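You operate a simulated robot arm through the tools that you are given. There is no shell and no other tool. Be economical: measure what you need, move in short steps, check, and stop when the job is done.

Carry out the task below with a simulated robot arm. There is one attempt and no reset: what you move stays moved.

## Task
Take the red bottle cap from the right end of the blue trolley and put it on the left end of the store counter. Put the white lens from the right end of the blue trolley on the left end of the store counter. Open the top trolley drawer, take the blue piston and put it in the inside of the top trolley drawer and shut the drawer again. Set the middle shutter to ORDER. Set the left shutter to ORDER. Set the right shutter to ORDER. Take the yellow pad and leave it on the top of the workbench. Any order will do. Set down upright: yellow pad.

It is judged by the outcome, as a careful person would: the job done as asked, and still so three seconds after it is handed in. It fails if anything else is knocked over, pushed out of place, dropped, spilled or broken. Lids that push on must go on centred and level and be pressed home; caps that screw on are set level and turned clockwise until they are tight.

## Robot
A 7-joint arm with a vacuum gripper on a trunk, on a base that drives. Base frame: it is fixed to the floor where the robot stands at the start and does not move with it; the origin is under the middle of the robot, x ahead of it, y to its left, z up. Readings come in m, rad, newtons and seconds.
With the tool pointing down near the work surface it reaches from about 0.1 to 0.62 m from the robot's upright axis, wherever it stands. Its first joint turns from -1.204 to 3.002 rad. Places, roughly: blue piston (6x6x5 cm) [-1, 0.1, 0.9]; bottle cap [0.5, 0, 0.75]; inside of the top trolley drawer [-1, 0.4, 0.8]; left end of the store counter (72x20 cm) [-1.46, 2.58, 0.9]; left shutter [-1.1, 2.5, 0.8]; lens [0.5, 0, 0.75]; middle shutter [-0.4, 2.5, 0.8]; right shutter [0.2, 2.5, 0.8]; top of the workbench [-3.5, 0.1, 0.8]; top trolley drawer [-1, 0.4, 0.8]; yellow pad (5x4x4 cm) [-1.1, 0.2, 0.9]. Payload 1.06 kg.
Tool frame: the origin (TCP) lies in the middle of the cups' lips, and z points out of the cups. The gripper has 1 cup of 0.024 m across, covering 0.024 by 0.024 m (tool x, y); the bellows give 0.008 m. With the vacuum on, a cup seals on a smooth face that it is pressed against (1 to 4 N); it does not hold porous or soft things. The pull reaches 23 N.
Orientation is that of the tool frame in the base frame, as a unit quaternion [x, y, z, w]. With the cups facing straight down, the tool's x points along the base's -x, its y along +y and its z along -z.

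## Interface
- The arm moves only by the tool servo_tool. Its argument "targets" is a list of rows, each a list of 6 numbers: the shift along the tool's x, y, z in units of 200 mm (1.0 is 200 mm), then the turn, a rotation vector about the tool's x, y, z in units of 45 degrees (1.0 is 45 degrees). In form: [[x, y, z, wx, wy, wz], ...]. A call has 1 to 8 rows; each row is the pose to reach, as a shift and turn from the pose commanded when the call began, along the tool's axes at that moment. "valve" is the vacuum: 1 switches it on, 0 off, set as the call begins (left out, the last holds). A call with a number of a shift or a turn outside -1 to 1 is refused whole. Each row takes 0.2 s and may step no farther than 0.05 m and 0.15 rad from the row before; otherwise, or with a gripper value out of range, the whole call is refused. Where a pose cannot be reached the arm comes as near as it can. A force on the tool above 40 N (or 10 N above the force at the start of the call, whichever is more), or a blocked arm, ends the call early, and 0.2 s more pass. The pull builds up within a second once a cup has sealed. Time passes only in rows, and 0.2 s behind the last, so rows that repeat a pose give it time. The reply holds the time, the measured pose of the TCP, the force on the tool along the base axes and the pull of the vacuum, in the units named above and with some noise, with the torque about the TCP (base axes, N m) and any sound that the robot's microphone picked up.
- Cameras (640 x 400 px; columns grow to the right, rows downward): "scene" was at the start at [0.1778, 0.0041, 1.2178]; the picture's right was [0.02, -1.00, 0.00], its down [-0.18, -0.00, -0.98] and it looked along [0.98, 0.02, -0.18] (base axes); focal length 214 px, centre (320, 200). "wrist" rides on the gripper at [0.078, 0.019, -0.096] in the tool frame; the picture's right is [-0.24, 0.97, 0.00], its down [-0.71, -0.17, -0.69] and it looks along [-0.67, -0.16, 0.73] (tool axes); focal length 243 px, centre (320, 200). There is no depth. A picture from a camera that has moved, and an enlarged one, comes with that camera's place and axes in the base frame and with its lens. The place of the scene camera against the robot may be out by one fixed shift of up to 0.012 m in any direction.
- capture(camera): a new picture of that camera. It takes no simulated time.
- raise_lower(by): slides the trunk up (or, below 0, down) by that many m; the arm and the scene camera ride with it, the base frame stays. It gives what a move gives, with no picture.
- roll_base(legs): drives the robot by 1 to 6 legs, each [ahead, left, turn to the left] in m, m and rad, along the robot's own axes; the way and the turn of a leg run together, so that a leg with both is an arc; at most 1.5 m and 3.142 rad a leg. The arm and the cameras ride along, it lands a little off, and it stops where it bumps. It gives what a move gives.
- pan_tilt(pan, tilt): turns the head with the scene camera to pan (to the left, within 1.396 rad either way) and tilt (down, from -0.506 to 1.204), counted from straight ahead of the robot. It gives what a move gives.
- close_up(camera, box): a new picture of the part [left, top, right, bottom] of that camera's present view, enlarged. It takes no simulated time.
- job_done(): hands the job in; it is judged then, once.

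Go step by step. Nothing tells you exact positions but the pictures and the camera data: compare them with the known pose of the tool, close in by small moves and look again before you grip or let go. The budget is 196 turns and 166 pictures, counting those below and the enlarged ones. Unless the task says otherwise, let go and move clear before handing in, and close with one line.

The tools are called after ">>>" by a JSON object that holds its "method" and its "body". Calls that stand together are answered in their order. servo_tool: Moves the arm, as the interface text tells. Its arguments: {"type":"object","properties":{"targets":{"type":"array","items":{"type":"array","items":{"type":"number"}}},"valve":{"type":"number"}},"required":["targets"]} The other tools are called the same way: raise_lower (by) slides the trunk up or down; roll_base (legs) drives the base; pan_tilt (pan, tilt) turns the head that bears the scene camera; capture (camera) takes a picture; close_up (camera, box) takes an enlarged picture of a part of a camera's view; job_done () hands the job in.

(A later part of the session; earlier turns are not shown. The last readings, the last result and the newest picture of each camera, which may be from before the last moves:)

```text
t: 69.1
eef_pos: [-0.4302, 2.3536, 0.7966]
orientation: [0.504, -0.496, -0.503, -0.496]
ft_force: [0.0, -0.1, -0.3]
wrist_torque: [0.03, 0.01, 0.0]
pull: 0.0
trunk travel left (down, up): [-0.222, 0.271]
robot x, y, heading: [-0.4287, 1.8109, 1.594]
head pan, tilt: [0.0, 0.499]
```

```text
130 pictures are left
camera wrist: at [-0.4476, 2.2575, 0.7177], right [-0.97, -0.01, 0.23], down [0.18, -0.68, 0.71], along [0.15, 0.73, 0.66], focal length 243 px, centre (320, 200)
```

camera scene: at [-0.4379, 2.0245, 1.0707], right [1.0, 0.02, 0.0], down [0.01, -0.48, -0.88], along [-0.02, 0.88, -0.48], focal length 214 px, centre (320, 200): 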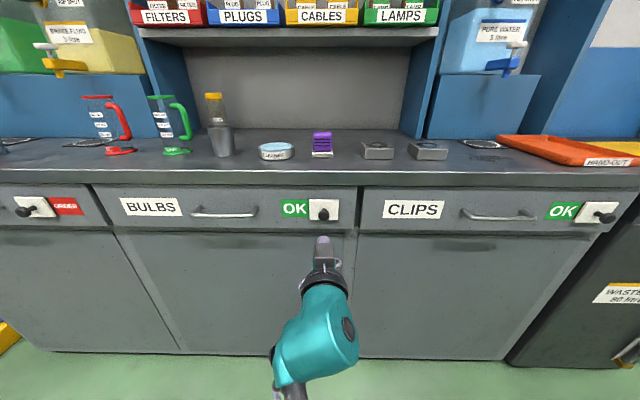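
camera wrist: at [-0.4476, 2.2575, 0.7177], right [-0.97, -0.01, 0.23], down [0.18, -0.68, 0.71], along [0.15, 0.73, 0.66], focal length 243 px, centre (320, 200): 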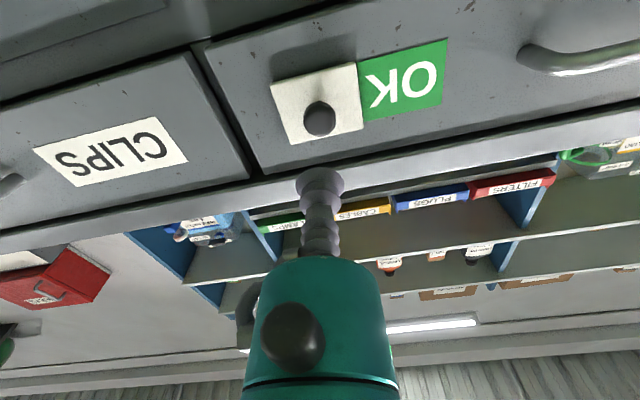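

The middle knob is at x≈-0.431, and the tip must go to x≈-0.388, y≈2.444.

>>> {"method": "servo_tool", "body": {"targets": [[0.01, -0.22, 0, 0, 0, 0], [0.01, -0.22, 0.2, 0, 0, 0], [0.01, -0.22, 0.4, 0, 0, 0], [0.01, -0.22, 0.45, 0, 0, 0], [0.01, -0.22, 0.45, 0, 0, 0]]}}

>>> {"method": "close_up", "body": {"camera": "scene", "box": [270, 180, 370, 250]}}

```text
t: 70.3
eef_pos: [-0.3867, 2.4443, 0.7937]
orientation: [0.505, -0.496, -0.502, -0.497]
ft_force: [0.3, 0.0, 0.2]
wrist_torque: [-0.01, 0.03, 0.03]
pull: 0.1
trunk travel left (down, up): [-0.222, 0.271]
robot x, y, heading: [-0.425, 1.8111, 1.586]
head pan, tilt: [0.0, 0.499]
```

```text
5.71 times, centred on (320, 215) of scene
camera zoom: at [-0.4379, 2.0245, 1.0707], right [1.0, 0.02, 0.0], down [0.01, -0.48, -0.88], along [-0.02, 0.88, -0.48], focal length 1226 px, centre (320, 114)
```

zoom: 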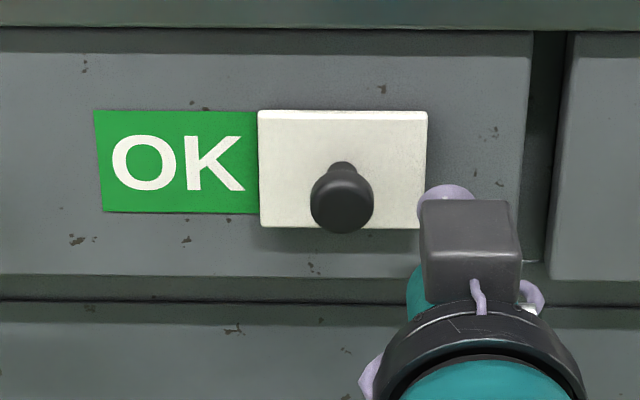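

>>> {"method": "servo_tool", "body": {"targets": [[0, 0.06, 0, 0, 0, 0], [0, 0.12, 0, 0, 0, 0], [0, 0.18, 0, 0, 0, 0], [0, 0.24, 0, 0, 0, 0], [0, 0.3, 0, 0, 0, 0], [0, 0.36, 0, 0, 0, 0], [0, 0.41, 0, 0, 0, 0], [0, 0.435, 0, 0, 0, 0]]}}

>>> {"method": "close_up", "body": {"camera": "scene", "box": [270, 180, 370, 250]}}

```text
t: 72.1
eef_pos: [-0.4744, 2.444, 0.7938]
orientation: [0.505, -0.496, -0.502, -0.497]
ft_force: [0.9, -0.3, -0.8]
wrist_torque: [0.0, 0.01, 0.02]
pull: 0.0
trunk travel left (down, up): [-0.222, 0.271]
robot x, y, heading: [-0.4261, 1.8069, 1.589]
head pan, tilt: [0.0, 0.499]
```

```text
5.71 times, centred on (320, 215) of scene
camera zoom: at [-0.4378, 2.0246, 1.0706], right [1.0, 0.02, 0.0], down [0.01, -0.48, -0.88], along [-0.02, 0.88, -0.48], focal length 1226 px, centre (320, 114)
```

zoom: 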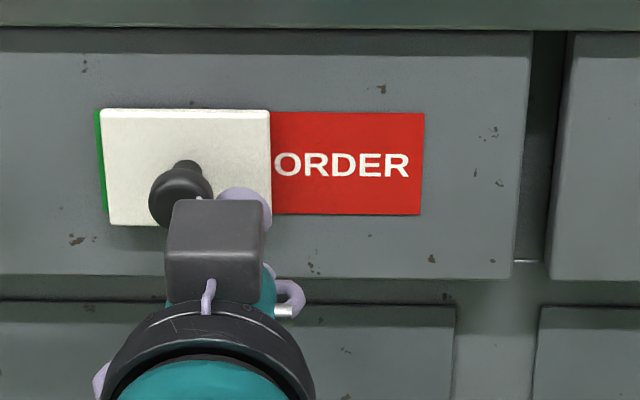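

>>> {"method": "servo_tool", "body": {"targets": [[0, 0.02, 0, 0, 0, 0], [0, 0.035, 0, 0, 0, 0], [0, 0.035, 0, 0, 0, 0]]}}

>>> {"method": "close_up", "body": {"camera": "scene", "box": [270, 180, 370, 250]}}

```text
t: 72.9
eef_pos: [-0.4792, 2.4431, 0.7948]
orientation: [0.505, -0.496, -0.502, -0.497]
ft_force: [6.5, -1.0, -0.6]
wrist_torque: [-0.03, -0.02, 0.01]
pull: 0.1
trunk travel left (down, up): [-0.222, 0.271]
robot x, y, heading: [-0.4241, 1.8094, 1.588]
head pan, tilt: [0.0, 0.499]
```

```text
5.71 times, centred on (320, 215) of scene
camera zoom: at [-0.4373, 2.0246, 1.0707], right [1.0, 0.02, 0.0], down [0.01, -0.48, -0.88], along [-0.02, 0.88, -0.48], focal length 1226 px, centre (320, 114)
```

zoom: 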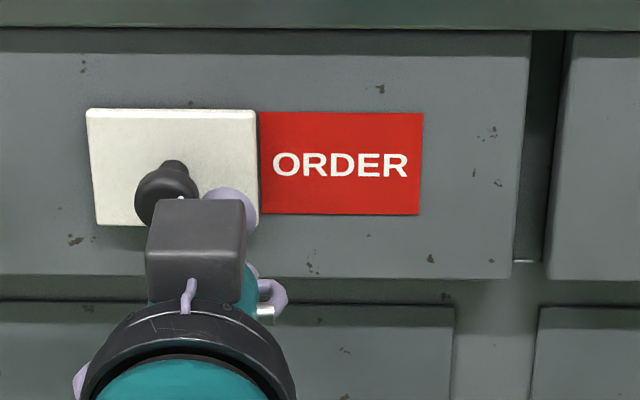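

The middle one is done and at its stop. Next I'll back out and go to the right shutter, about 0.64 m further.

>>> {"method": "servo_tool", "body": {"targets": [[0, -0.04, 0, 0, 0, 0], [0, -0.06, -0.2, 0, 0, 0], [0, -0.06, -0.4, 0, 0, 0], [0, -0.06, -0.5, 0, 0, 0]]}}

>>> {"method": "roll_base", "body": {"legs": [[0, -0.68, -0.015]]}}

>>> {"method": "capture", "body": {"camera": "wrist"}}

>>> {"method": "capture", "body": {"camera": "scene"}}

```text
t: 73.9
eef_pos: [-0.4691, 2.3419, 0.7935]
orientation: [0.505, -0.496, -0.502, -0.497]
ft_force: [-0.4, -0.2, -0.4]
wrist_torque: [0.01, 0.02, 0.02]
pull: 0.0
trunk travel left (down, up): [-0.222, 0.271]
robot x, y, heading: [-0.4268, 1.8117, 1.59]
head pan, tilt: [0.0, 0.499]
```

```text
t: 80.3
eef_pos: [0.2217, 2.3499, 0.7928]
orientation: [-0.5, 0.501, 0.498, 0.501]
ft_force: [-0.1, -0.6, 0.5]
wrist_torque: [0.02, 0.0, -0.03]
pull: 0.1
trunk travel left (down, up): [-0.222, 0.271]
robot x, y, heading: [0.2559, 1.8208, 1.571]
head pan, tilt: [0.0, 0.499]
```

```text
126 pictures are left
camera wrist: at [0.2009, 2.2542, 0.7147], right [-0.97, 0.01, 0.23], down [0.17, -0.68, 0.71], along [0.16, 0.73, 0.66], focal length 243 px, centre (320, 200)
```

wrist: 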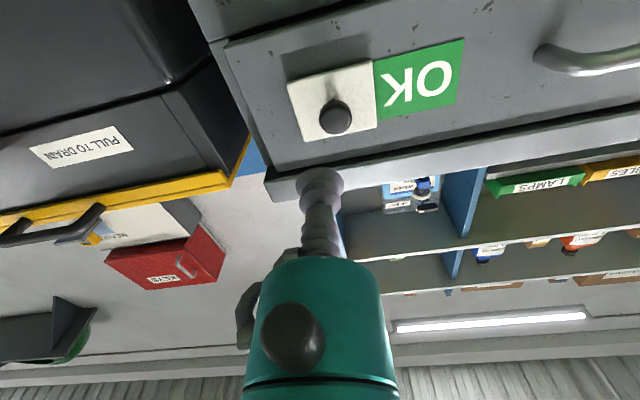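

```text
125 pictures are left
camera scene: at [0.2461, 2.0309, 1.0707], right [1.0, 0.0, 0.0], down [0.0, -0.48, -0.88], along [0.0, 0.88, -0.48], focal length 214 px, centre (320, 200)
```

scene: 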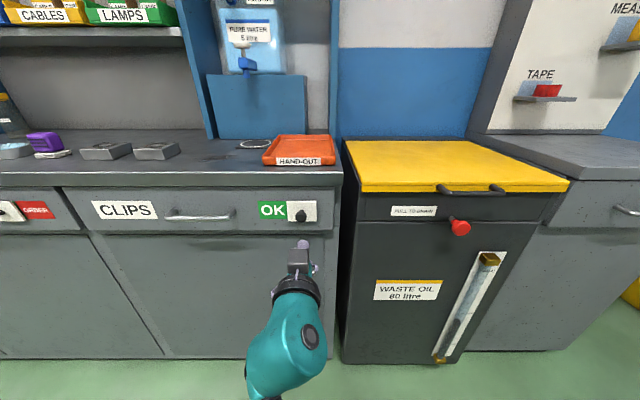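

The right knob is at x≈0.209, so the tip goes to x≈0.252.

>>> {"method": "servo_tool", "body": {"targets": [[0, -0.155, 0, 0, 0, 0], [0, -0.155, 0.2, 0, 0, 0], [0, -0.155, 0.4, 0, 0, 0], [0, -0.155, 0.47, 0, 0, 0], [0, -0.155, 0.47, 0, 0, 0]]}}

>>> {"method": "close_up", "body": {"camera": "scene", "box": [240, 180, 340, 250]}}

```text
t: 81.5
eef_pos: [0.2523, 2.4428, 0.7935]
orientation: [-0.499, 0.502, 0.497, 0.503]
ft_force: [-0.4, 0.4, 0.0]
wrist_torque: [0.01, 0.0, 0.0]
pull: 0.1
trunk travel left (down, up): [-0.222, 0.271]
robot x, y, heading: [0.2531, 1.8168, 1.572]
head pan, tilt: [0.0, 0.499]
```

```text
5.71 times, centred on (290, 215) of scene
camera zoom: at [0.2461, 2.0309, 1.0707], right [1.0, 0.0, 0.0], down [0.0, -0.48, -0.88], along [0.0, 0.88, -0.48], focal length 1226 px, centre (491, 114)
```

zoom: 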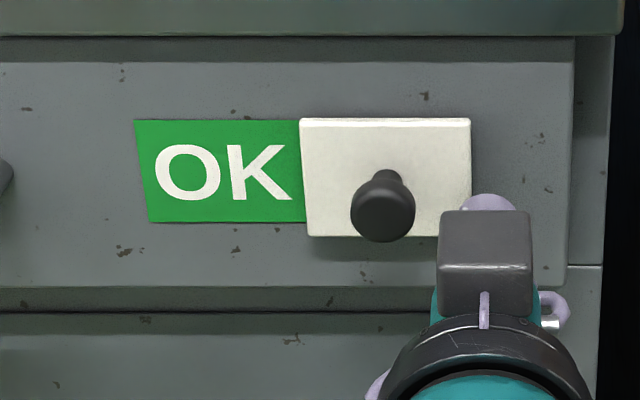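

>>> {"method": "servo_tool", "body": {"targets": [[0, 0.06, 0, 0, 0, 0], [0, 0.12, 0, 0, 0, 0], [0, 0.18, 0, 0, 0, 0], [0, 0.24, 0, 0, 0, 0], [0, 0.3, 0, 0, 0, 0], [0, 0.36, 0, 0, 0, 0], [0, 0.41, 0, 0, 0, 0], [0, 0.44, 0, 0, 0, 0]]}}

>>> {"method": "servo_tool", "body": {"targets": [[0, 0.015, 0, 0, 0, 0], [0, 0.025, 0, 0, 0, 0], [0, 0.025, 0, 0, 0, 0]]}}

>>> {"method": "close_up", "body": {"camera": "scene", "box": [240, 180, 340, 250]}}

```text
t: 83.3
eef_pos: [0.1645, 2.4432, 0.7909]
orientation: [-0.499, 0.502, 0.496, 0.503]
ft_force: [0.0, 0.8, -1.2]
wrist_torque: [-0.01, -0.01, -0.03]
pull: 0.1
trunk travel left (down, up): [-0.222, 0.271]
robot x, y, heading: [0.2507, 1.819, 1.572]
head pan, tilt: [0.0, 0.499]
```

```text
t: 84.1
eef_pos: [0.1588, 2.444, 0.7923]
orientation: [-0.5, 0.501, 0.497, 0.502]
ft_force: [0.8, 0.6, -1.1]
wrist_torque: [0.01, 0.01, -0.01]
pull: 0.0
trunk travel left (down, up): [-0.222, 0.271]
robot x, y, heading: [0.2531, 1.8182, 1.576]
head pan, tilt: [0.0, 0.499]
```

```text
5.71 times, centred on (290, 215) of scene
camera zoom: at [0.2462, 2.031, 1.0706], right [1.0, 0.0, 0.0], down [0.0, -0.48, -0.88], along [0.0, 0.88, -0.48], focal length 1226 px, centre (491, 114)
```

zoom: 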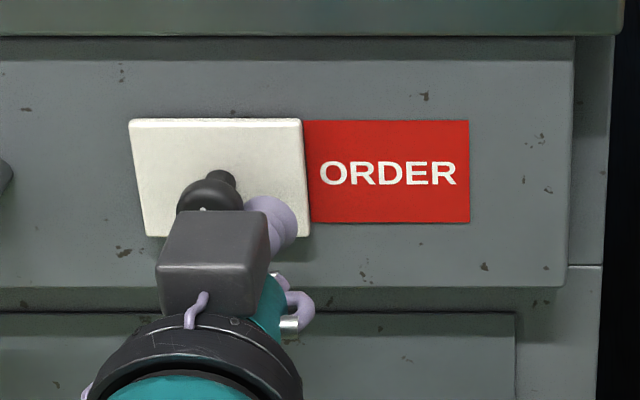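

>>> {"method": "servo_tool", "body": {"targets": [[0, 0.015, 0, 0, 0, 0], [0, 0.025, 0, 0, 0, 0], [0, 0.025, 0, 0, 0, 0]]}}

>>> {"method": "close_up", "body": {"camera": "scene", "box": [240, 180, 340, 250]}}

>>> {"method": "servo_tool", "body": {"targets": [[0, -0.05, 0, 0, 0, 0], [0, -0.06, -0.2, 0, 0, 0], [0, -0.06, -0.4, 0, 0, 0], [0, -0.06, -0.5, 0, 0, 0]]}}

```text
t: 84.9
eef_pos: [0.1552, 2.4444, 0.7922]
orientation: [-0.499, 0.502, 0.497, 0.502]
ft_force: [5.6, 0.4, -0.8]
wrist_torque: [-0.01, 0.01, 0.08]
pull: 0.2
trunk travel left (down, up): [-0.222, 0.271]
robot x, y, heading: [0.2502, 1.8172, 1.572]
head pan, tilt: [0.0, 0.499]
```

```text
5.71 times, centred on (290, 215) of scene
camera zoom: at [0.2467, 2.0309, 1.0707], right [1.0, 0.0, 0.0], down [0.0, -0.48, -0.88], along [0.0, 0.88, -0.48], focal length 1226 px, centre (491, 114)
```

zoom: 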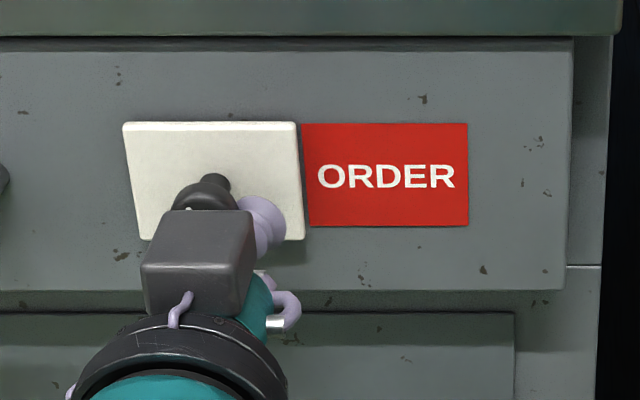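

```text
t: 85.9
eef_pos: [0.1667, 2.3427, 0.793]
orientation: [-0.499, 0.502, 0.498, 0.502]
ft_force: [0.8, -0.4, 0.0]
wrist_torque: [-0.01, -0.05, 0.02]
pull: 0.1
trunk travel left (down, up): [-0.222, 0.271]
robot x, y, heading: [0.2587, 1.8155, 1.571]
head pan, tilt: [0.0, 0.499]
```

All shutters read ORDER. Next I'll back away and fold the tool back to pointing down.

>>> {"method": "roll_base", "body": {"legs": [[-0.4, 0, 0], [0, 0.4, 0]]}}

>>> {"method": "servo_tool", "body": {"targets": [[-0.16, 0, 0, 0, 0.16, 0], [-0.33, 0, 0, 0, 0.33, 0], [-0.5, 0, 0, 0, 0.5, 0], [-0.67, 0, 0, 0, 0.67, 0], [-0.84, 0, 0, 0, 0.84, 0], [-1, 0, 0, 0, 1, 0]]}}

>>> {"method": "servo_tool", "body": {"targets": [[0, 0, 0, 0, 0.16, 0], [0, 0, 0, 0, 0.33, 0], [0, 0, 0, 0, 0.5, 0], [0, 0, 0, 0, 0.67, 0], [0, 0, 0, 0, 0.84, 0], [0, 0, 0, 0, 1, 0]]}}

>>> {"method": "servo_tool", "body": {"targets": [[0.2, 0, 0, 0, 0, 0], [0.4, 0, 0, 0, 0, 0], [0.6, 0, 0, 0, 0, 0], [0.8, 0, 0, 0, 0, 0], [1, 0, 0, 0, 0, 0]]}}

```text
t: 92.0
eef_pos: [-0.2337, 1.9562, 0.7926]
orientation: [-0.5, 0.501, 0.497, 0.501]
ft_force: [0.2, 0.5, -0.5]
wrist_torque: [-0.01, -0.02, 0.02]
pull: 0.0
trunk travel left (down, up): [-0.222, 0.271]
robot x, y, heading: [-0.1448, 1.4327, 1.578]
head pan, tilt: [0.0, 0.499]
```

```text
t: 93.4
eef_pos: [-0.2515, 2.0047, 0.9834]
orientation: [-0.653, 0.655, 0.268, 0.271]
ft_force: [0.3, -0.2, 0.3]
wrist_torque: [-0.02, -0.01, 0.02]
pull: 0.1
out of reach, approached as far as the arm can: row 5, 6
trunk travel left (down, up): [-0.222, 0.271]
robot x, y, heading: [-0.1441, 1.4319, 1.574]
head pan, tilt: [0.0, 0.499]
```

```text
t: 94.8
eef_pos: [-0.2515, 1.9825, 0.9727]
orientation: [-0.705, 0.709, -0.001, 0.0]
ft_force: [-0.3, -0.2, -0.6]
wrist_torque: [-0.02, -0.01, -0.02]
pull: 0.1
out of reach, approached as far as the arm can: row 5, 6
trunk travel left (down, up): [-0.222, 0.271]
robot x, y, heading: [-0.142, 1.4309, 1.573]
head pan, tilt: [0.0, 0.499]
```

```text
t: 96.0
eef_pos: [-0.2507, 1.783, 0.9719]
orientation: [-0.705, 0.709, -0.001, 0.0]
ft_force: [0.0, 0.6, -0.6]
wrist_torque: [-0.02, -0.03, 0.0]
pull: 0.1
trunk travel left (down, up): [-0.222, 0.271]
robot x, y, heading: [-0.1429, 1.4302, 1.577]
head pan, tilt: [0.0, 0.499]
```

>>> {"method": "raise_lower", "body": {"by": 0.12}}

>>> {"method": "roll_base", "body": {"legs": [[-1.45, 0, 0], [0, 0, -1.571], [0.12, 0, 0]]}}

>>> {"method": "pan_tilt", "body": {"pan": 0, "tilt": 0.8}}

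>>> {"method": "capture", "body": {"camera": "scene"}}

>>> {"method": "capture", "body": {"camera": "wrist"}}

```text
t: 97.5
eef_pos: [-0.2515, 1.7839, 1.0923]
orientation: [-0.706, 0.708, -0.002, 0.0]
ft_force: [-0.4, 0.2, 0.1]
wrist_torque: [0.02, 0.0, 0.0]
pull: 0.1
trunk travel left (down, up): [-0.342, 0.151]
robot x, y, heading: [-0.1456, 1.4308, 1.567]
head pan, tilt: [0.0, 0.499]
```

```text
t: 109.1
eef_pos: [0.3355, 0.1396, 1.0922]
orientation: [-0.004, 1.0, -0.002, -0.001]
ft_force: [0.7, 0.3, 0.6]
wrist_torque: [0.01, 0.03, 0.01]
pull: 0.1
trunk travel left (down, up): [-0.342, 0.151]
robot x, y, heading: [-0.0153, 0.0272, 0.016]
head pan, tilt: [0.0, 0.499]
```

```text
t: 109.9
eef_pos: [0.3351, 0.1394, 1.0926]
orientation: [-0.005, 1.0, -0.002, 0.0]
ft_force: [0.4, 1.4, 0.3]
wrist_torque: [0.0, -0.03, 0.0]
pull: 0.0
trunk travel left (down, up): [-0.342, 0.151]
robot x, y, heading: [-0.0163, 0.0271, 0.008]
head pan, tilt: [0.0, 0.799]
```

```text
121 pictures are left
camera scene: at [0.1494, 0.0327, 1.1628], right [0.01, -1.0, 0.0], down [-0.72, -0.01, -0.7], along [0.7, 0.01, -0.72], focal length 214 px, centre (320, 200)
```

scene: 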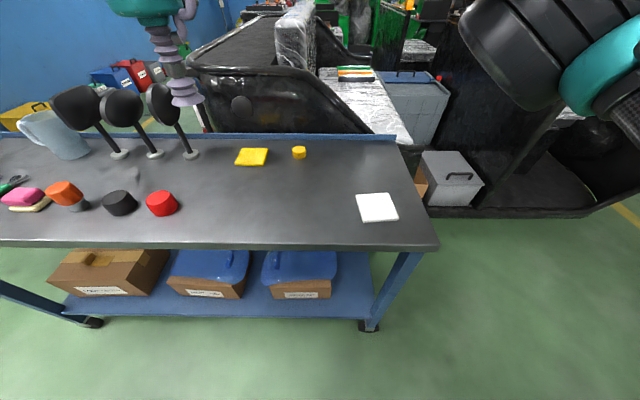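

```text
120 pictures are left
camera wrist: at [0.2561, 0.1577, 1.187], right [0.23, 0.97, 0.0], down [0.71, -0.16, 0.68], along [0.67, -0.16, -0.73], focal length 243 px, centre (320, 200)
```

wrist: 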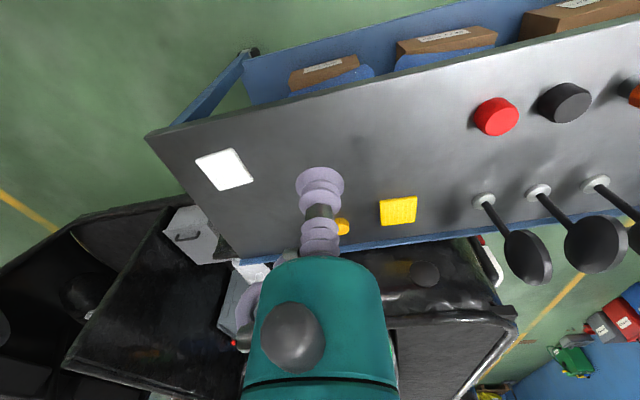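

The lens is at about (0.506, -0.107). I'll slide the base right 0.12 m, then move the tool above it.

>>> {"method": "roll_base", "body": {"legs": [[0, -0.12, -0.01]]}}

>>> {"method": "servo_tool", "body": {"targets": [[-0.12, -0.09, 0.14, 0, 0, 0], [-0.24, -0.18, 0.28, 0, 0, 0], [-0.36, -0.27, 0.42, 0, 0, 0], [-0.48, -0.36, 0.56, 0, 0, 0], [-0.6, -0.45, 0.7, 0, 0, 0], [-0.72, -0.54, 0.84, 0, 0, 0], [-0.84, -0.62, 1, 0, 0, 0]]}}

>>> {"method": "capture", "body": {"camera": "wrist"}}

```text
t: 111.7
eef_pos: [0.3375, 0.0155, 1.0917]
orientation: [0.0, 1.0, 0.0, -0.001]
ft_force: [-0.7, 0.9, -0.9]
wrist_torque: [0.0, -0.03, 0.02]
pull: 0.0
trunk travel left (down, up): [-0.342, 0.151]
robot x, y, heading: [-0.017, -0.0891, 0.003]
head pan, tilt: [0.0, 0.799]
```

```text
t: 113.2
eef_pos: [0.5055, -0.1101, 0.8912]
orientation: [0.0, 1.0, -0.002, -0.001]
ft_force: [0.7, 0.2, -0.5]
wrist_torque: [0.01, 0.03, -0.01]
pull: 0.0
trunk travel left (down, up): [-0.342, 0.151]
robot x, y, heading: [-0.0138, -0.0947, -0.001]
head pan, tilt: [0.0, 0.799]
```

```text
119 pictures are left
camera wrist: at [0.4271, -0.0901, 0.9864], right [0.24, 0.97, 0.0], down [0.71, -0.17, 0.68], along [0.66, -0.16, -0.73], focal length 243 px, centre (320, 200)
```

wrist: 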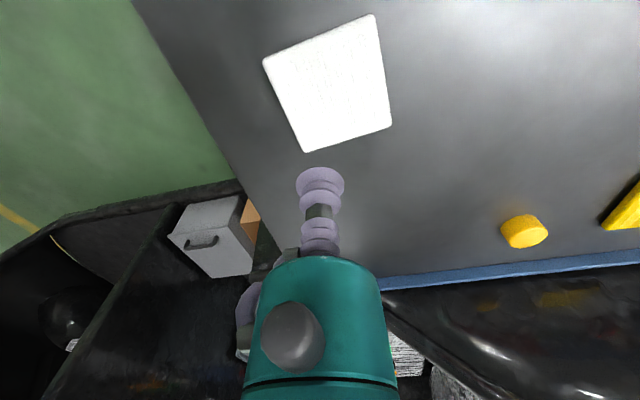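

The lens centre is refined to (0.497, -0.097). I'll lower toward it.

>>> {"method": "servo_tool", "body": {"targets": [[0.045, 0.065, 0.1, 0, 0, 0], [0.045, 0.065, 0.3, 0, 0, 0], [0.045, 0.065, 0.45, 0, 0, 0], [0.045, 0.065, 0.45, 0, 0, 0]]}}

>>> {"method": "capture", "body": {"camera": "wrist"}}

>>> {"method": "close_up", "body": {"camera": "scene", "box": [240, 150, 400, 250]}}

```text
t: 114.2
eef_pos: [0.4944, -0.0967, 0.801]
orientation: [0.001, 1.0, -0.002, 0.0]
ft_force: [-0.9, -0.2, 0.0]
wrist_torque: [0.02, 0.01, 0.01]
pull: 0.0
trunk travel left (down, up): [-0.342, 0.151]
robot x, y, heading: [-0.0154, -0.0899, 0.001]
head pan, tilt: [0.0, 0.799]
```

```text
118 pictures are left
camera wrist: at [0.4163, -0.0773, 0.8955], right [0.24, 0.97, 0.0], down [0.71, -0.17, 0.68], along [0.66, -0.16, -0.73], focal length 243 px, centre (320, 200)
```

wrist: 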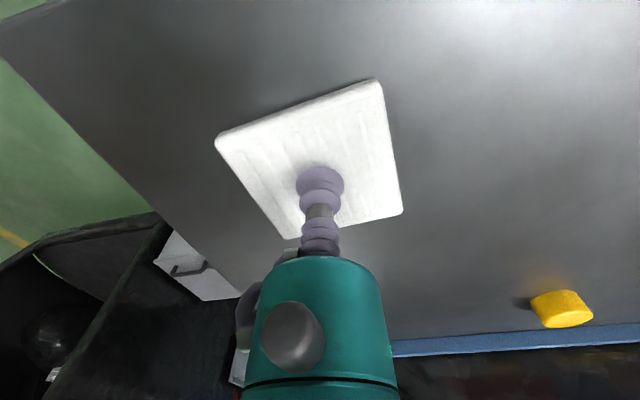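

```text
4.00 times, centred on (320, 200) of scene
camera zoom: at [0.1504, -0.089, 1.1627], right [0.0, -1.0, 0.0], down [-0.72, 0.0, -0.7], along [0.7, 0.0, -0.72], focal length 858 px, centre (320, 200)
```

zoom: 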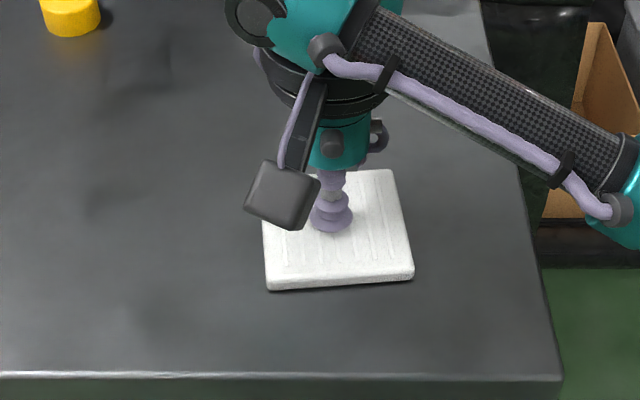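

Roughly centred. I'll descend to contact with the vacuum on.

>>> {"method": "servo_tool", "body": {"targets": [[0, 0, 0.06, 0, 0, 0], [0, 0, 0.1, 0, 0, 0], [0, 0, 0.12, 0, 0, 0], [0, 0, 0.14, 0, 0, 0], [0, 0, 0.14, 0, 0, 0]], "valve": 1}}

```text
t: 115.1
eef_pos: [0.4975, -0.096, 0.7829]
orientation: [0.0, 1.0, 0.001, 0.006]
ft_force: [-2.2, -1.8, 17.1]
wrist_torque: [-0.05, 0.04, 0.13]
pull: 22.9
trunk travel left (down, up): [-0.342, 0.151]
robot x, y, heading: [-0.014, -0.0939, 0.006]
head pan, tilt: [0.0, 0.799]
stopped in row 4: the force on the tool passed its limit at 44 N (the readings are from after the stop); the commanded pose is now the measured one
```

Sealed. Now lift and retract.

>>> {"method": "servo_tool", "body": {"targets": [[0, 0, -0.03, 0, 0, 0], [0, 0, -0.2, 0, 0, 0], [0, 0, -0.4, 0, 0, 0], [0, 0, -0.6, 0, 0, 0], [0, 0, -0.8, 0, 0, 0], [0, 0, -1, 0, 0, 0]]}}

>>> {"method": "servo_tool", "body": {"targets": [[0.2, 0.05, -0.08, 0, 0, 0], [0.4, 0.1, -0.16, 0, 0, 0], [0.6, 0.15, -0.24, 0, 0, 0], [0.8, 0.2, -0.3, 0, 0, 0], [1, 0.25, -0.35, 0, 0, 0]]}}

>>> {"method": "capture", "body": {"camera": "wrist"}}

```text
t: 116.5
eef_pos: [0.4979, -0.0962, 0.9803]
orientation: [0.001, 1.0, 0.0, 0.004]
ft_force: [0.0, -0.5, -1.5]
wrist_torque: [0.01, 0.0, -0.01]
pull: 23.1
trunk travel left (down, up): [-0.342, 0.151]
robot x, y, heading: [-0.0123, -0.0908, 0.003]
head pan, tilt: [0.0, 0.799]
```

```text
t: 117.7
eef_pos: [0.2967, -0.0457, 1.0494]
orientation: [0.007, 1.0, 0.001, 0.0]
ft_force: [0.2, 0.1, -0.9]
wrist_torque: [-0.04, 0.01, 0.0]
pull: 22.7
trunk travel left (down, up): [-0.342, 0.151]
robot x, y, heading: [-0.0171, -0.0895, 0.001]
head pan, tilt: [0.0, 0.799]
```

```text
116 pictures are left
camera wrist: at [0.2171, -0.0258, 1.1448], right [0.25, 0.97, 0.0], down [0.71, -0.18, 0.68], along [0.66, -0.17, -0.73], focal length 243 px, centre (320, 200)
```

wrist: 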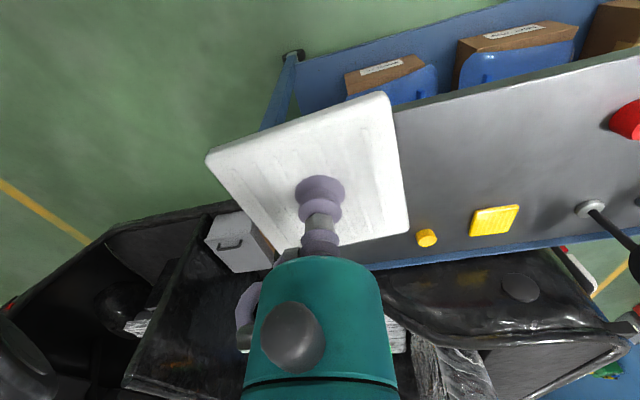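

Lens held. Driving back to the counter.

>>> {"method": "roll_base", "body": {"legs": [[-0.14, 0, 0], [0, 0, 1.571], [1.4, 0, 0], [0, 0.98, 0], [0.5, 0, 0]]}}

>>> {"method": "pan_tilt", "body": {"pan": 0.1, "tilt": 0.7}}

>>> {"method": "capture", "body": {"camera": "scene"}}

```text
t: 140.6
eef_pos: [-1.1093, 2.1735, 1.05]
orientation: [-0.691, 0.723, 0.002, 0.001]
ft_force: [-0.6, -0.1, 0.5]
wrist_torque: [-0.03, 0.01, -0.03]
pull: 23.0
trunk travel left (down, up): [-0.342, 0.151]
robot x, y, heading: [-1.0773, 1.8632, 1.534]
head pan, tilt: [0.0, 0.799]
```

```text
t: 141.2
eef_pos: [-1.1095, 2.1719, 1.0506]
orientation: [-0.691, 0.723, 0.003, 0.001]
ft_force: [-0.3, 0.1, -0.7]
wrist_torque: [0.01, 0.01, 0.0]
pull: 23.5
trunk travel left (down, up): [-0.342, 0.151]
robot x, y, heading: [-1.0739, 1.8638, 1.535]
head pan, tilt: [0.099, 0.7]
```

```text
115 pictures are left
camera scene: at [-1.0842, 2.0423, 1.1709], right [1.0, 0.06, 0.0], down [0.04, -0.64, -0.76], along [-0.05, 0.76, -0.64], focal length 214 px, centre (320, 200)
```

scene: 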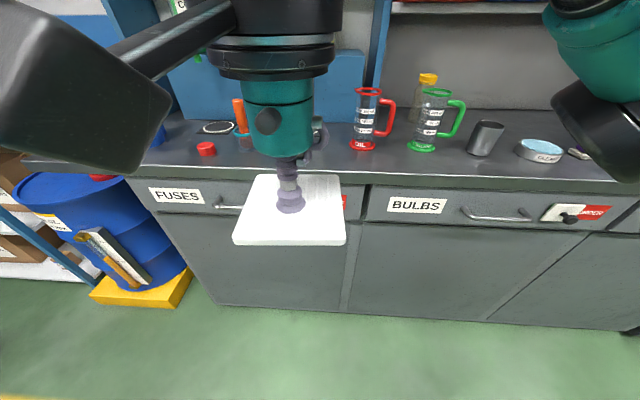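

Adjusting the base: left 0.09 m, ahead 0.17 m, with a slight turn.

>>> {"method": "roll_base", "body": {"legs": [[0, 0.08, 0.036], [0.17, 0, 0]]}}

>>> {"method": "servo_tool", "body": {"targets": [[-0.2, 0, 0, 0, 0, 0], [-0.4, 0, 0, 0, 0, 0], [-0.6, 0, 0, 0, 0, 0], [-0.8, 0, 0, 0, 0, 0], [-0.95, 0, 0, 0, 0, 0]]}}

>>> {"method": "capture", "body": {"camera": "wrist"}}

>>> {"method": "capture", "body": {"camera": "scene"}}

```text
t: 143.7
eef_pos: [-1.2035, 2.3439, 1.0491]
orientation: [-0.706, 0.708, 0.002, 0.001]
ft_force: [-0.8, -0.2, 0.0]
wrist_torque: [0.0, -0.02, -0.01]
pull: 22.5
trunk travel left (down, up): [-0.342, 0.151]
robot x, y, heading: [-1.1568, 2.0362, 1.575]
head pan, tilt: [0.099, 0.7]
```

```text
t: 144.9
eef_pos: [-1.2019, 2.5323, 1.055]
orientation: [-0.706, 0.709, 0.003, 0.001]
ft_force: [-0.2, -0.3, -0.9]
wrist_torque: [0.02, 0.02, -0.02]
pull: 23.1
trunk travel left (down, up): [-0.342, 0.151]
robot x, y, heading: [-1.1531, 2.0324, 1.573]
head pan, tilt: [0.099, 0.7]
```

```text
114 pictures are left
camera wrist: at [-1.2219, 2.4543, 1.1493], right [-0.97, 0.24, 0.0], down [0.17, 0.7, 0.69], along [0.16, 0.67, -0.73], focal length 243 px, centre (320, 200)
```

wrist: 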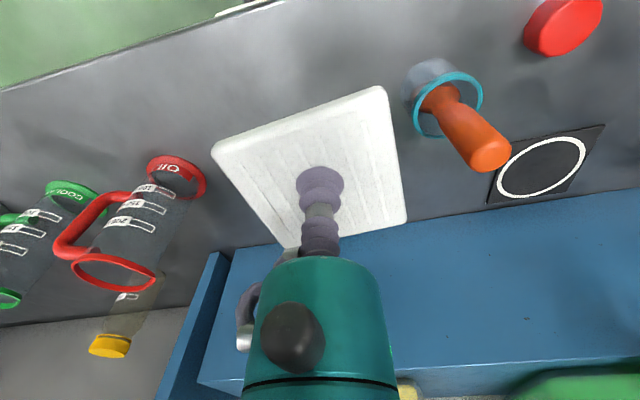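

```text
113 pictures are left
camera scene: at [-1.1731, 2.2135, 1.1709], right [0.99, 0.1, 0.0], down [0.07, -0.64, -0.76], along [-0.08, 0.76, -0.64], focal length 214 px, centre (320, 200)
```

scene: 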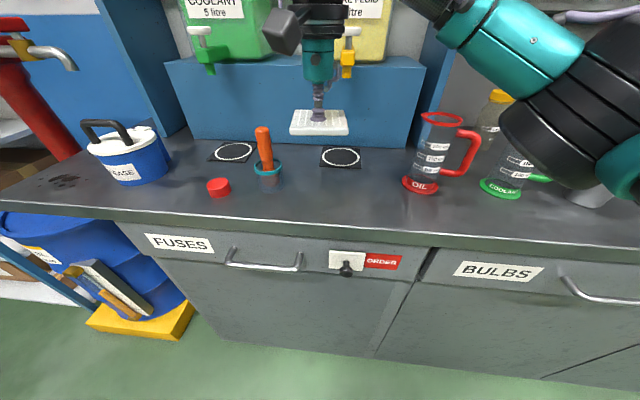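

The area is clear, so I'll lower to just above the counter, then make contact.

>>> {"method": "servo_tool", "body": {"targets": [[0, 0, 0.2, 0, 0, 0], [0, 0, 0.4, 0, 0, 0], [0, 0, 0.55, 0, 0, 0], [0, 0, 0.63, 0, 0, 0], [0, 0, 0.66, 0, 0, 0], [0, 0, 0.68, 0, 0, 0], [0, 0, 0.7, 0, 0, 0]]}}

```text
t: 146.5
eef_pos: [-1.203, 2.5343, 0.9122]
orientation: [-0.705, 0.709, 0.003, 0.002]
ft_force: [-0.9, 1.5, 3.8]
wrist_torque: [0.01, 0.01, -0.06]
pull: 22.9
trunk travel left (down, up): [-0.342, 0.151]
robot x, y, heading: [-1.1541, 2.0322, 1.575]
head pan, tilt: [0.099, 0.7]
```

>>> {"method": "servo_tool", "body": {"targets": [[0, 0, 0.01, 0, 0, 0], [0, 0, 0.02, 0, 0, 0], [0, 0, 0.02, 0, 0, 0]]}}

>>> {"method": "close_up", "body": {"camera": "scene", "box": [200, 80, 440, 230]}}

```text
t: 147.3
eef_pos: [-1.2026, 2.5336, 0.9097]
orientation: [-0.705, 0.71, 0.003, 0.002]
ft_force: [0.9, 2.8, 17.9]
wrist_torque: [0.01, -0.03, 0.02]
pull: 23.1
trunk travel left (down, up): [-0.342, 0.151]
robot x, y, heading: [-1.1563, 2.0346, 1.575]
head pan, tilt: [0.099, 0.7]
```

```text
2.67 times, centred on (320, 155) of scene
camera zoom: at [-1.1728, 2.2126, 1.1712], right [0.99, 0.1, 0.0], down [0.07, -0.64, -0.77], along [-0.08, 0.76, -0.64], focal length 572 px, centre (320, 320)
```

zoom: 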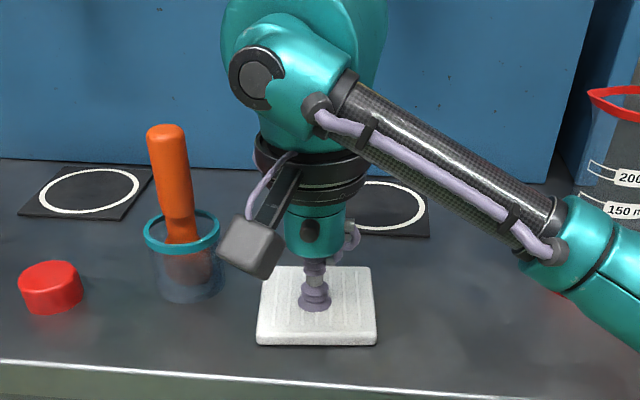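

The lens is flat on the counter. Release and lift.

>>> {"method": "servo_tool", "body": {"targets": [[0, 0, -0.015, 0, 0, 0], [0, 0, -0.015, 0, 0, 0], [0, 0, -0.015, 0, 0, 0], [0, 0, -0.015, 0, 0, 0], [0, 0, -0.05, 0, 0, 0], [0, 0, -0.25, 0, 0, 0], [0, 0, -0.5, 0, 0, 0], [0, 0, -0.7, 0, 0, 0]], "valve": 0}}

>>> {"method": "servo_tool", "body": {"targets": [[0.2, 0, 0, 0, 0, 0], [0.4, 0, 0, 0, 0, 0], [0.6, 0, 0, 0, 0, 0], [0.8, 0, 0, 0, 0, 0], [1, 0, 0, 0, 0, 0]]}}

>>> {"method": "capture", "body": {"camera": "scene"}}

```text
t: 149.1
eef_pos: [-1.2045, 2.5349, 1.0471]
orientation: [-0.706, 0.709, 0.002, 0.001]
ft_force: [0.2, 0.6, -0.1]
wrist_torque: [0.02, 0.01, 0.01]
pull: 0.0
trunk travel left (down, up): [-0.342, 0.151]
robot x, y, heading: [-1.1529, 2.0335, 1.576]
head pan, tilt: [0.099, 0.7]
```

```text
t: 150.3
eef_pos: [-1.2053, 2.3344, 1.0438]
orientation: [-0.704, 0.71, 0.001, 0.0]
ft_force: [-0.2, -0.5, -0.3]
wrist_torque: [-0.01, -0.01, 0.02]
pull: 0.1
trunk travel left (down, up): [-0.342, 0.151]
robot x, y, heading: [-1.154, 2.0336, 1.576]
head pan, tilt: [0.099, 0.7]
```

```text
111 pictures are left
camera scene: at [-1.1731, 2.2134, 1.1714], right [0.99, 0.11, 0.0], down [0.07, -0.64, -0.77], along [-0.08, 0.76, -0.64], focal length 214 px, centre (320, 200)
```

scene: 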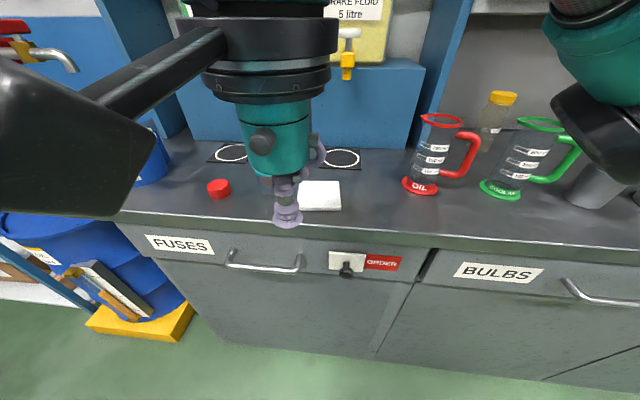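

Both items are on the counter. Next I'll back up and turn to look at the red trolley.

>>> {"method": "roll_base", "body": {"legs": [[-0.5, 0, 0], [0, 0.2, 0], [0, 0, -3.1]]}}

>>> {"method": "pan_tilt", "body": {"pan": 0.5, "tilt": 0.5}}

>>> {"method": "capture", "body": {"camera": "scene"}}

```text
t: 162.5
eef_pos: [-1.3024, 1.2288, 1.0418]
orientation: [0.702, 0.712, -0.001, 0.003]
ft_force: [-0.4, 0.4, -0.2]
wrist_torque: [0.03, 0.02, 0.0]
pull: 0.1
trunk travel left (down, up): [-0.342, 0.151]
robot x, y, heading: [-1.357, 1.5255, -1.548]
head pan, tilt: [0.099, 0.7]
```

```text
t: 163.4
eef_pos: [-1.3009, 1.2291, 1.0441]
orientation: [0.703, 0.712, -0.001, 0.003]
ft_force: [0.2, -0.3, 0.2]
wrist_torque: [0.02, -0.03, 0.0]
pull: 0.0
trunk travel left (down, up): [-0.342, 0.151]
robot x, y, heading: [-1.3539, 1.5263, -1.549]
head pan, tilt: [0.499, 0.499]
```

```text
110 pictures are left
camera scene: at [-1.3155, 1.3595, 1.1886], right [-0.87, -0.5, 0.0], down [-0.24, 0.42, -0.88], along [0.44, -0.76, -0.48], focal length 214 px, centre (320, 200)
```

scene: 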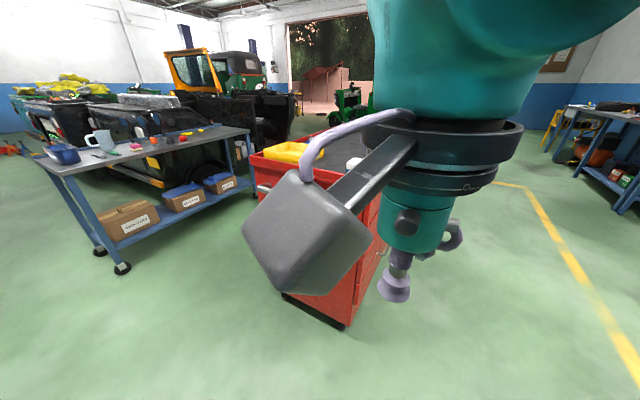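

The drawers seem to be on the trolley's -x side. I'll drive around and face it from there.

>>> {"method": "roll_base", "body": {"legs": [[0, -0.75, 0], [1.15, 0, 0], [0, 0, 1.55]]}}

>>> {"method": "pan_tilt", "body": {"pan": -0.1, "tilt": 0.5}}

>>> {"method": "capture", "body": {"camera": "scene"}}

>>> {"method": "capture", "body": {"camera": "wrist"}}

```text
t: 179.7
eef_pos: [-1.7683, 0.4338, 1.0439]
orientation: [-0.017, 1.0, 0.001, 0.002]
ft_force: [0.4, 0.1, 0.5]
wrist_torque: [0.02, 0.0, 0.04]
pull: 0.1
trunk travel left (down, up): [-0.342, 0.151]
robot x, y, heading: [-2.0664, 0.3755, 0.046]
head pan, tilt: [0.499, 0.499]
```

```text
t: 180.7
eef_pos: [-1.768, 0.435, 1.0438]
orientation: [-0.017, 1.0, 0.001, 0.002]
ft_force: [0.1, -0.5, 0.8]
wrist_torque: [0.0, -0.02, 0.02]
pull: 0.1
trunk travel left (down, up): [-0.342, 0.151]
robot x, y, heading: [-2.0638, 0.3706, 0.043]
head pan, tilt: [-0.099, 0.499]
```

```text
109 pictures are left
camera scene: at [-1.8898, 0.3746, 1.1887], right [-0.06, -1.0, 0.0], down [-0.48, 0.03, -0.88], along [0.88, -0.05, -0.48], focal length 214 px, centre (320, 200)
```

scene: 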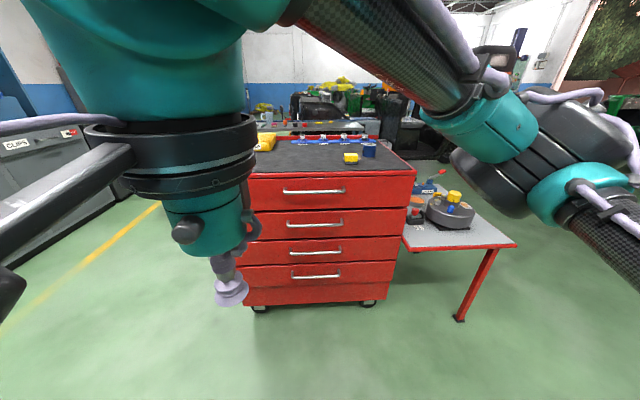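

```text
108 pictures are left
camera wrist: at [-1.8474, 0.4498, 1.1391], right [0.2, 0.98, 0.0], down [0.71, -0.15, 0.69], along [0.67, -0.14, -0.73], focal length 243 px, centre (320, 200)
```

wrist: 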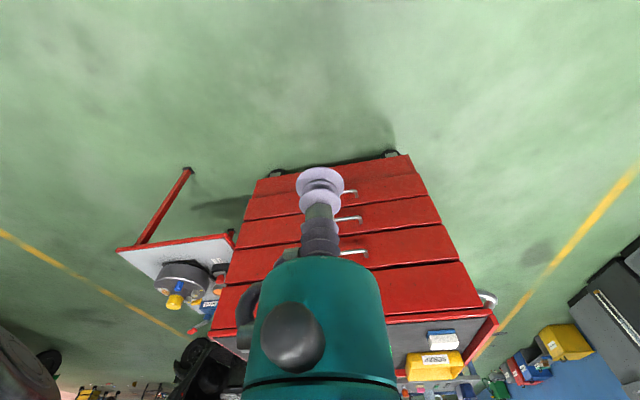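

The drawer front faces me, and the blue piston and yellow pad are on top at the right. I'll zoom in.

>>> {"method": "close_up", "body": {"camera": "scene", "box": [240, 120, 440, 245]}}

```text
3.20 times, centred on (340, 182) of scene
camera zoom: at [-1.8898, 0.3746, 1.1887], right [-0.06, -1.0, 0.0], down [-0.48, 0.03, -0.88], along [0.88, -0.05, -0.48], focal length 686 px, centre (256, 256)
```

zoom: 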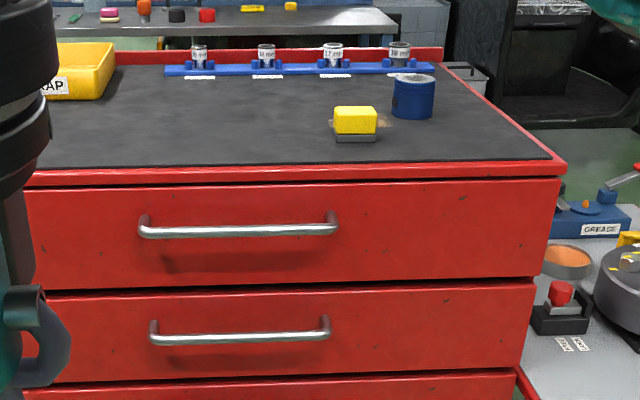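

The piston is near (-0.97, 0.11) and the pad near (-1.06, 0.20). Once the drawer is open I can't stand this close, so I'll first shift the piston nearer the front edge. Approaching now.

>>> {"method": "roll_base", "body": {"legs": [[0, -0.12, -0.043], [0.5, 0, 0]]}}

>>> {"method": "servo_tool", "body": {"targets": [[-0.2, -0.1, 0, 0, 0, 0], [-0.4, -0.2, 0, 0, 0, 0], [-0.6, -0.3, 0, 0, 0, 0], [-0.8, -0.4, 0, 0, 0, 0], [-1, -0.5, 0, 0, 0, 0]]}}

>>> {"method": "pan_tilt", "body": {"pan": 0, "tilt": 0.5}}

>>> {"method": "capture", "body": {"camera": "scene"}}

>>> {"method": "capture", "body": {"camera": "wrist"}}

```text
t: 185.0
eef_pos: [-1.2577, 0.3013, 1.0447]
orientation: [0.003, 1.0, 0.0, 0.003]
ft_force: [0.8, 0.1, -0.4]
wrist_torque: [-0.01, 0.0, -0.01]
pull: 0.0
trunk travel left (down, up): [-0.342, 0.151]
robot x, y, heading: [-1.5582, 0.2531, -0.0]
head pan, tilt: [-0.099, 0.499]
```

```text
t: 186.2
eef_pos: [-1.0579, 0.1984, 1.0432]
orientation: [0.003, 1.0, 0.001, 0.003]
ft_force: [-0.7, 1.3, 0.0]
wrist_torque: [0.02, 0.0, 0.01]
pull: 0.0
trunk travel left (down, up): [-0.342, 0.151]
robot x, y, heading: [-1.5582, 0.2506, 0.004]
head pan, tilt: [-0.099, 0.499]
```

```text
t: 186.8
eef_pos: [-1.0583, 0.2005, 1.0431]
orientation: [0.004, 1.0, 0.001, 0.003]
ft_force: [0.4, 0.1, 0.1]
wrist_torque: [0.0, -0.03, 0.01]
pull: 0.0
trunk travel left (down, up): [-0.342, 0.151]
robot x, y, heading: [-1.557, 0.2549, 0.003]
head pan, tilt: [0.0, 0.499]
```

```text
106 pictures are left
camera scene: at [-1.3817, 0.2568, 1.1887], right [0.0, -1.0, 0.0], down [-0.48, 0.0, -0.88], along [0.88, 0.0, -0.48], focal length 214 px, centre (320, 200)
```

scene: 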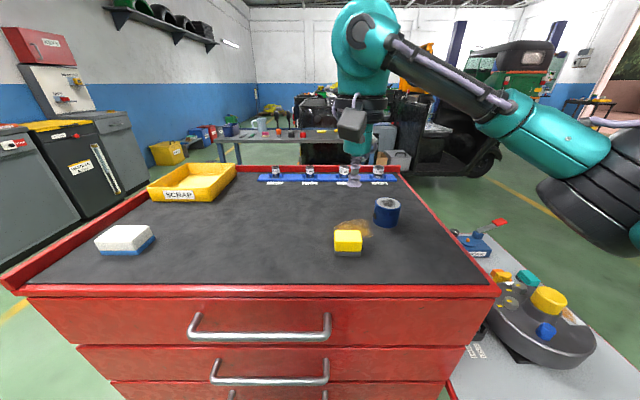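

```text
105 pictures are left
camera wrist: at [-1.1378, 0.2197, 1.138], right [0.24, 0.97, 0.0], down [0.7, -0.18, 0.69], along [0.67, -0.17, -0.73], focal length 243 px, centre (320, 200)
```

wrist: 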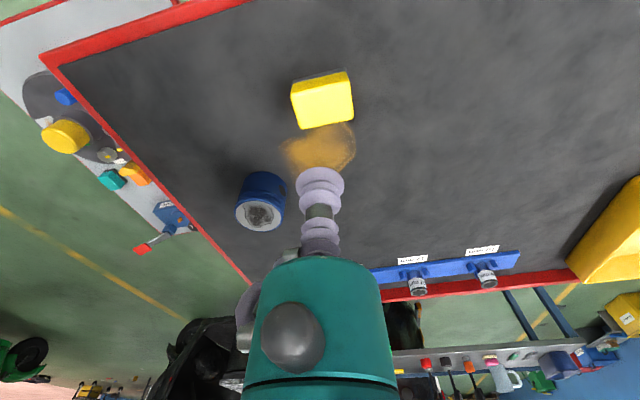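

Piston top is about z 0.92 at (-0.925, 0.083). I'll shift the base slightly closer and to the right, then go over it.

>>> {"method": "roll_base", "body": {"legs": [[0, -0.1, 0], [0.05, 0, 0]]}}

>>> {"method": "servo_tool", "body": {"targets": [[-0.1, 0, 0, 0, 0, 0], [-0.2, -0.02, 0.05, 0, 0, 0], [-0.3, -0.04, 0.1, 0, 0, 0], [-0.4, -0.06, 0.15, 0, 0, 0], [-0.42, -0.08, 0.2, 0, 0, 0]]}}

>>> {"method": "capture", "body": {"camera": "wrist"}}

>>> {"method": "capture", "body": {"camera": "scene"}}

```text
t: 188.9
eef_pos: [-1.0061, 0.1024, 1.0431]
orientation: [0.002, 1.0, 0.001, 0.003]
ft_force: [-0.5, 0.2, -0.1]
wrist_torque: [0.05, 0.02, 0.05]
pull: 0.1
trunk travel left (down, up): [-0.342, 0.151]
robot x, y, heading: [-1.5104, 0.1542, 0.006]
head pan, tilt: [0.0, 0.499]
```

```text
t: 190.1
eef_pos: [-0.9231, 0.0852, 1.0035]
orientation: [0.003, 1.0, 0.001, 0.003]
ft_force: [0.4, -0.3, 0.1]
wrist_torque: [0.0, -0.01, 0.0]
pull: 0.0
trunk travel left (down, up): [-0.342, 0.151]
robot x, y, heading: [-1.5064, 0.156, 0.01]
head pan, tilt: [0.0, 0.499]
```

```text
104 pictures are left
camera wrist: at [-1.0018, 0.1052, 1.0984], right [0.24, 0.97, 0.0], down [0.7, -0.18, 0.69], along [0.67, -0.16, -0.73], focal length 243 px, centre (320, 200)
```

wrist: 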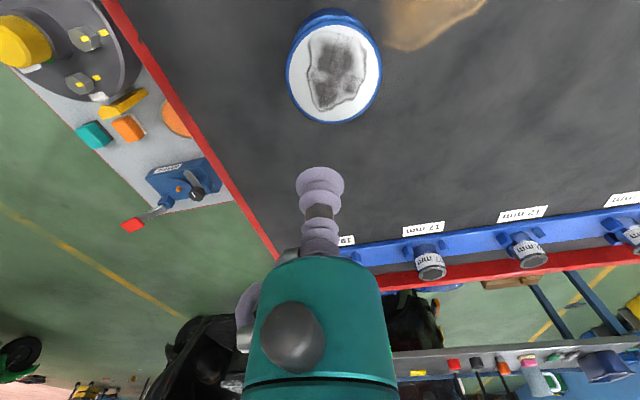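

```text
103 pictures are left
camera scene: at [-1.3315, 0.158, 1.1887], right [0.0, -1.0, 0.0], down [-0.48, 0.0, -0.88], along [0.88, 0.0, -0.48], focal length 214 px, centre (320, 200)
```

scene: 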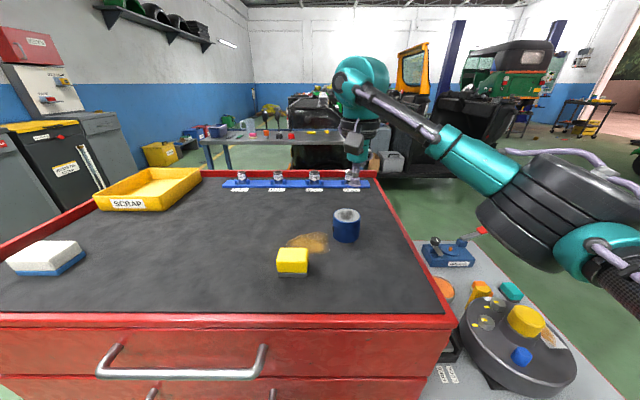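

Refined: piston top is at about (-0.955, 0.104, 0.94). Moving above it.

>>> {"method": "servo_tool", "body": {"targets": [[0.16, 0.09, 0, 0, 0, 0], [0.16, 0.09, 0.1, 0, 0, 0], [0.16, 0.09, 0.16, 0, 0, 0], [0.16, 0.09, 0.16, 0, 0, 0]]}}

>>> {"method": "close_up", "body": {"camera": "wrist", "box": [220, 50, 420, 250]}}

>>> {"method": "close_up", "body": {"camera": "scene", "box": [260, 160, 420, 280]}}

```text
t: 191.1
eef_pos: [-0.9542, 0.1041, 0.9714]
orientation: [0.003, 1.0, 0.001, 0.003]
ft_force: [-0.1, -0.2, 0.2]
wrist_torque: [-0.02, -0.02, 0.0]
pull: 0.1
trunk travel left (down, up): [-0.342, 0.151]
robot x, y, heading: [-1.5089, 0.1537, 0.004]
head pan, tilt: [0.0, 0.499]
```

```text
2.00 times, centred on (320, 150) of wrist
camera zoom: at [-1.0341, 0.1236, 1.067], right [0.24, 0.97, 0.0], down [0.7, -0.18, 0.69], along [0.67, -0.16, -0.73], focal length 485 px, centre (320, 300)
```

zoom: 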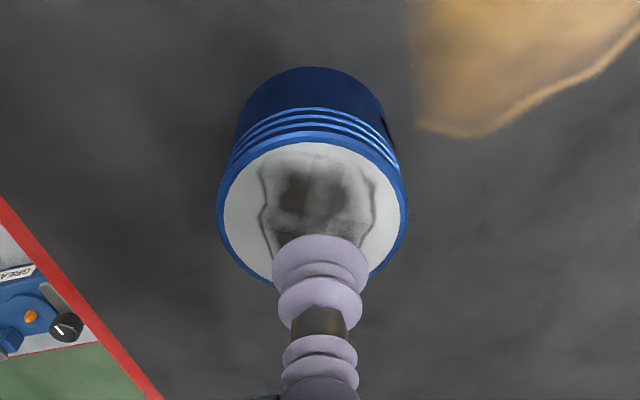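

```text
3.33 times, centred on (340, 220) of scene
camera zoom: at [-1.3316, 0.158, 1.1887], right [0.0, -1.0, 0.0], down [-0.48, 0.0, -0.88], along [0.88, 0.0, -0.48], focal length 715 px, centre (253, 133)
```

zoom: 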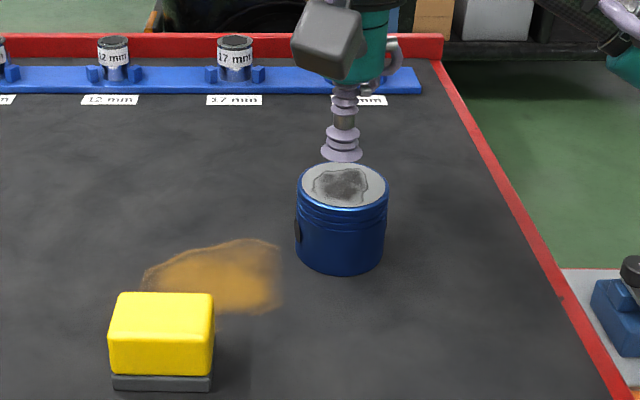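

Well centred. Descend with vacuum.

>>> {"method": "servo_tool", "body": {"targets": [[0, 0, 0.06, 0, 0, 0], [0, 0, 0.1, 0, 0, 0], [0, 0, 0.13, 0, 0, 0], [0, 0, 0.15, 0, 0, 0], [0, 0, 0.17, 0, 0, 0], [0, 0, 0.17, 0, 0, 0]], "valve": 1}}

```text
t: 192.5
eef_pos: [-0.9552, 0.1034, 0.9406]
orientation: [0.003, 1.0, 0.002, 0.006]
ft_force: [13.6, 0.0, 35.4]
wrist_torque: [0.0, 0.23, 0.01]
pull: 22.7
trunk travel left (down, up): [-0.342, 0.151]
robot x, y, heading: [-1.5115, 0.1555, 0.005]
head pan, tilt: [0.0, 0.499]
```

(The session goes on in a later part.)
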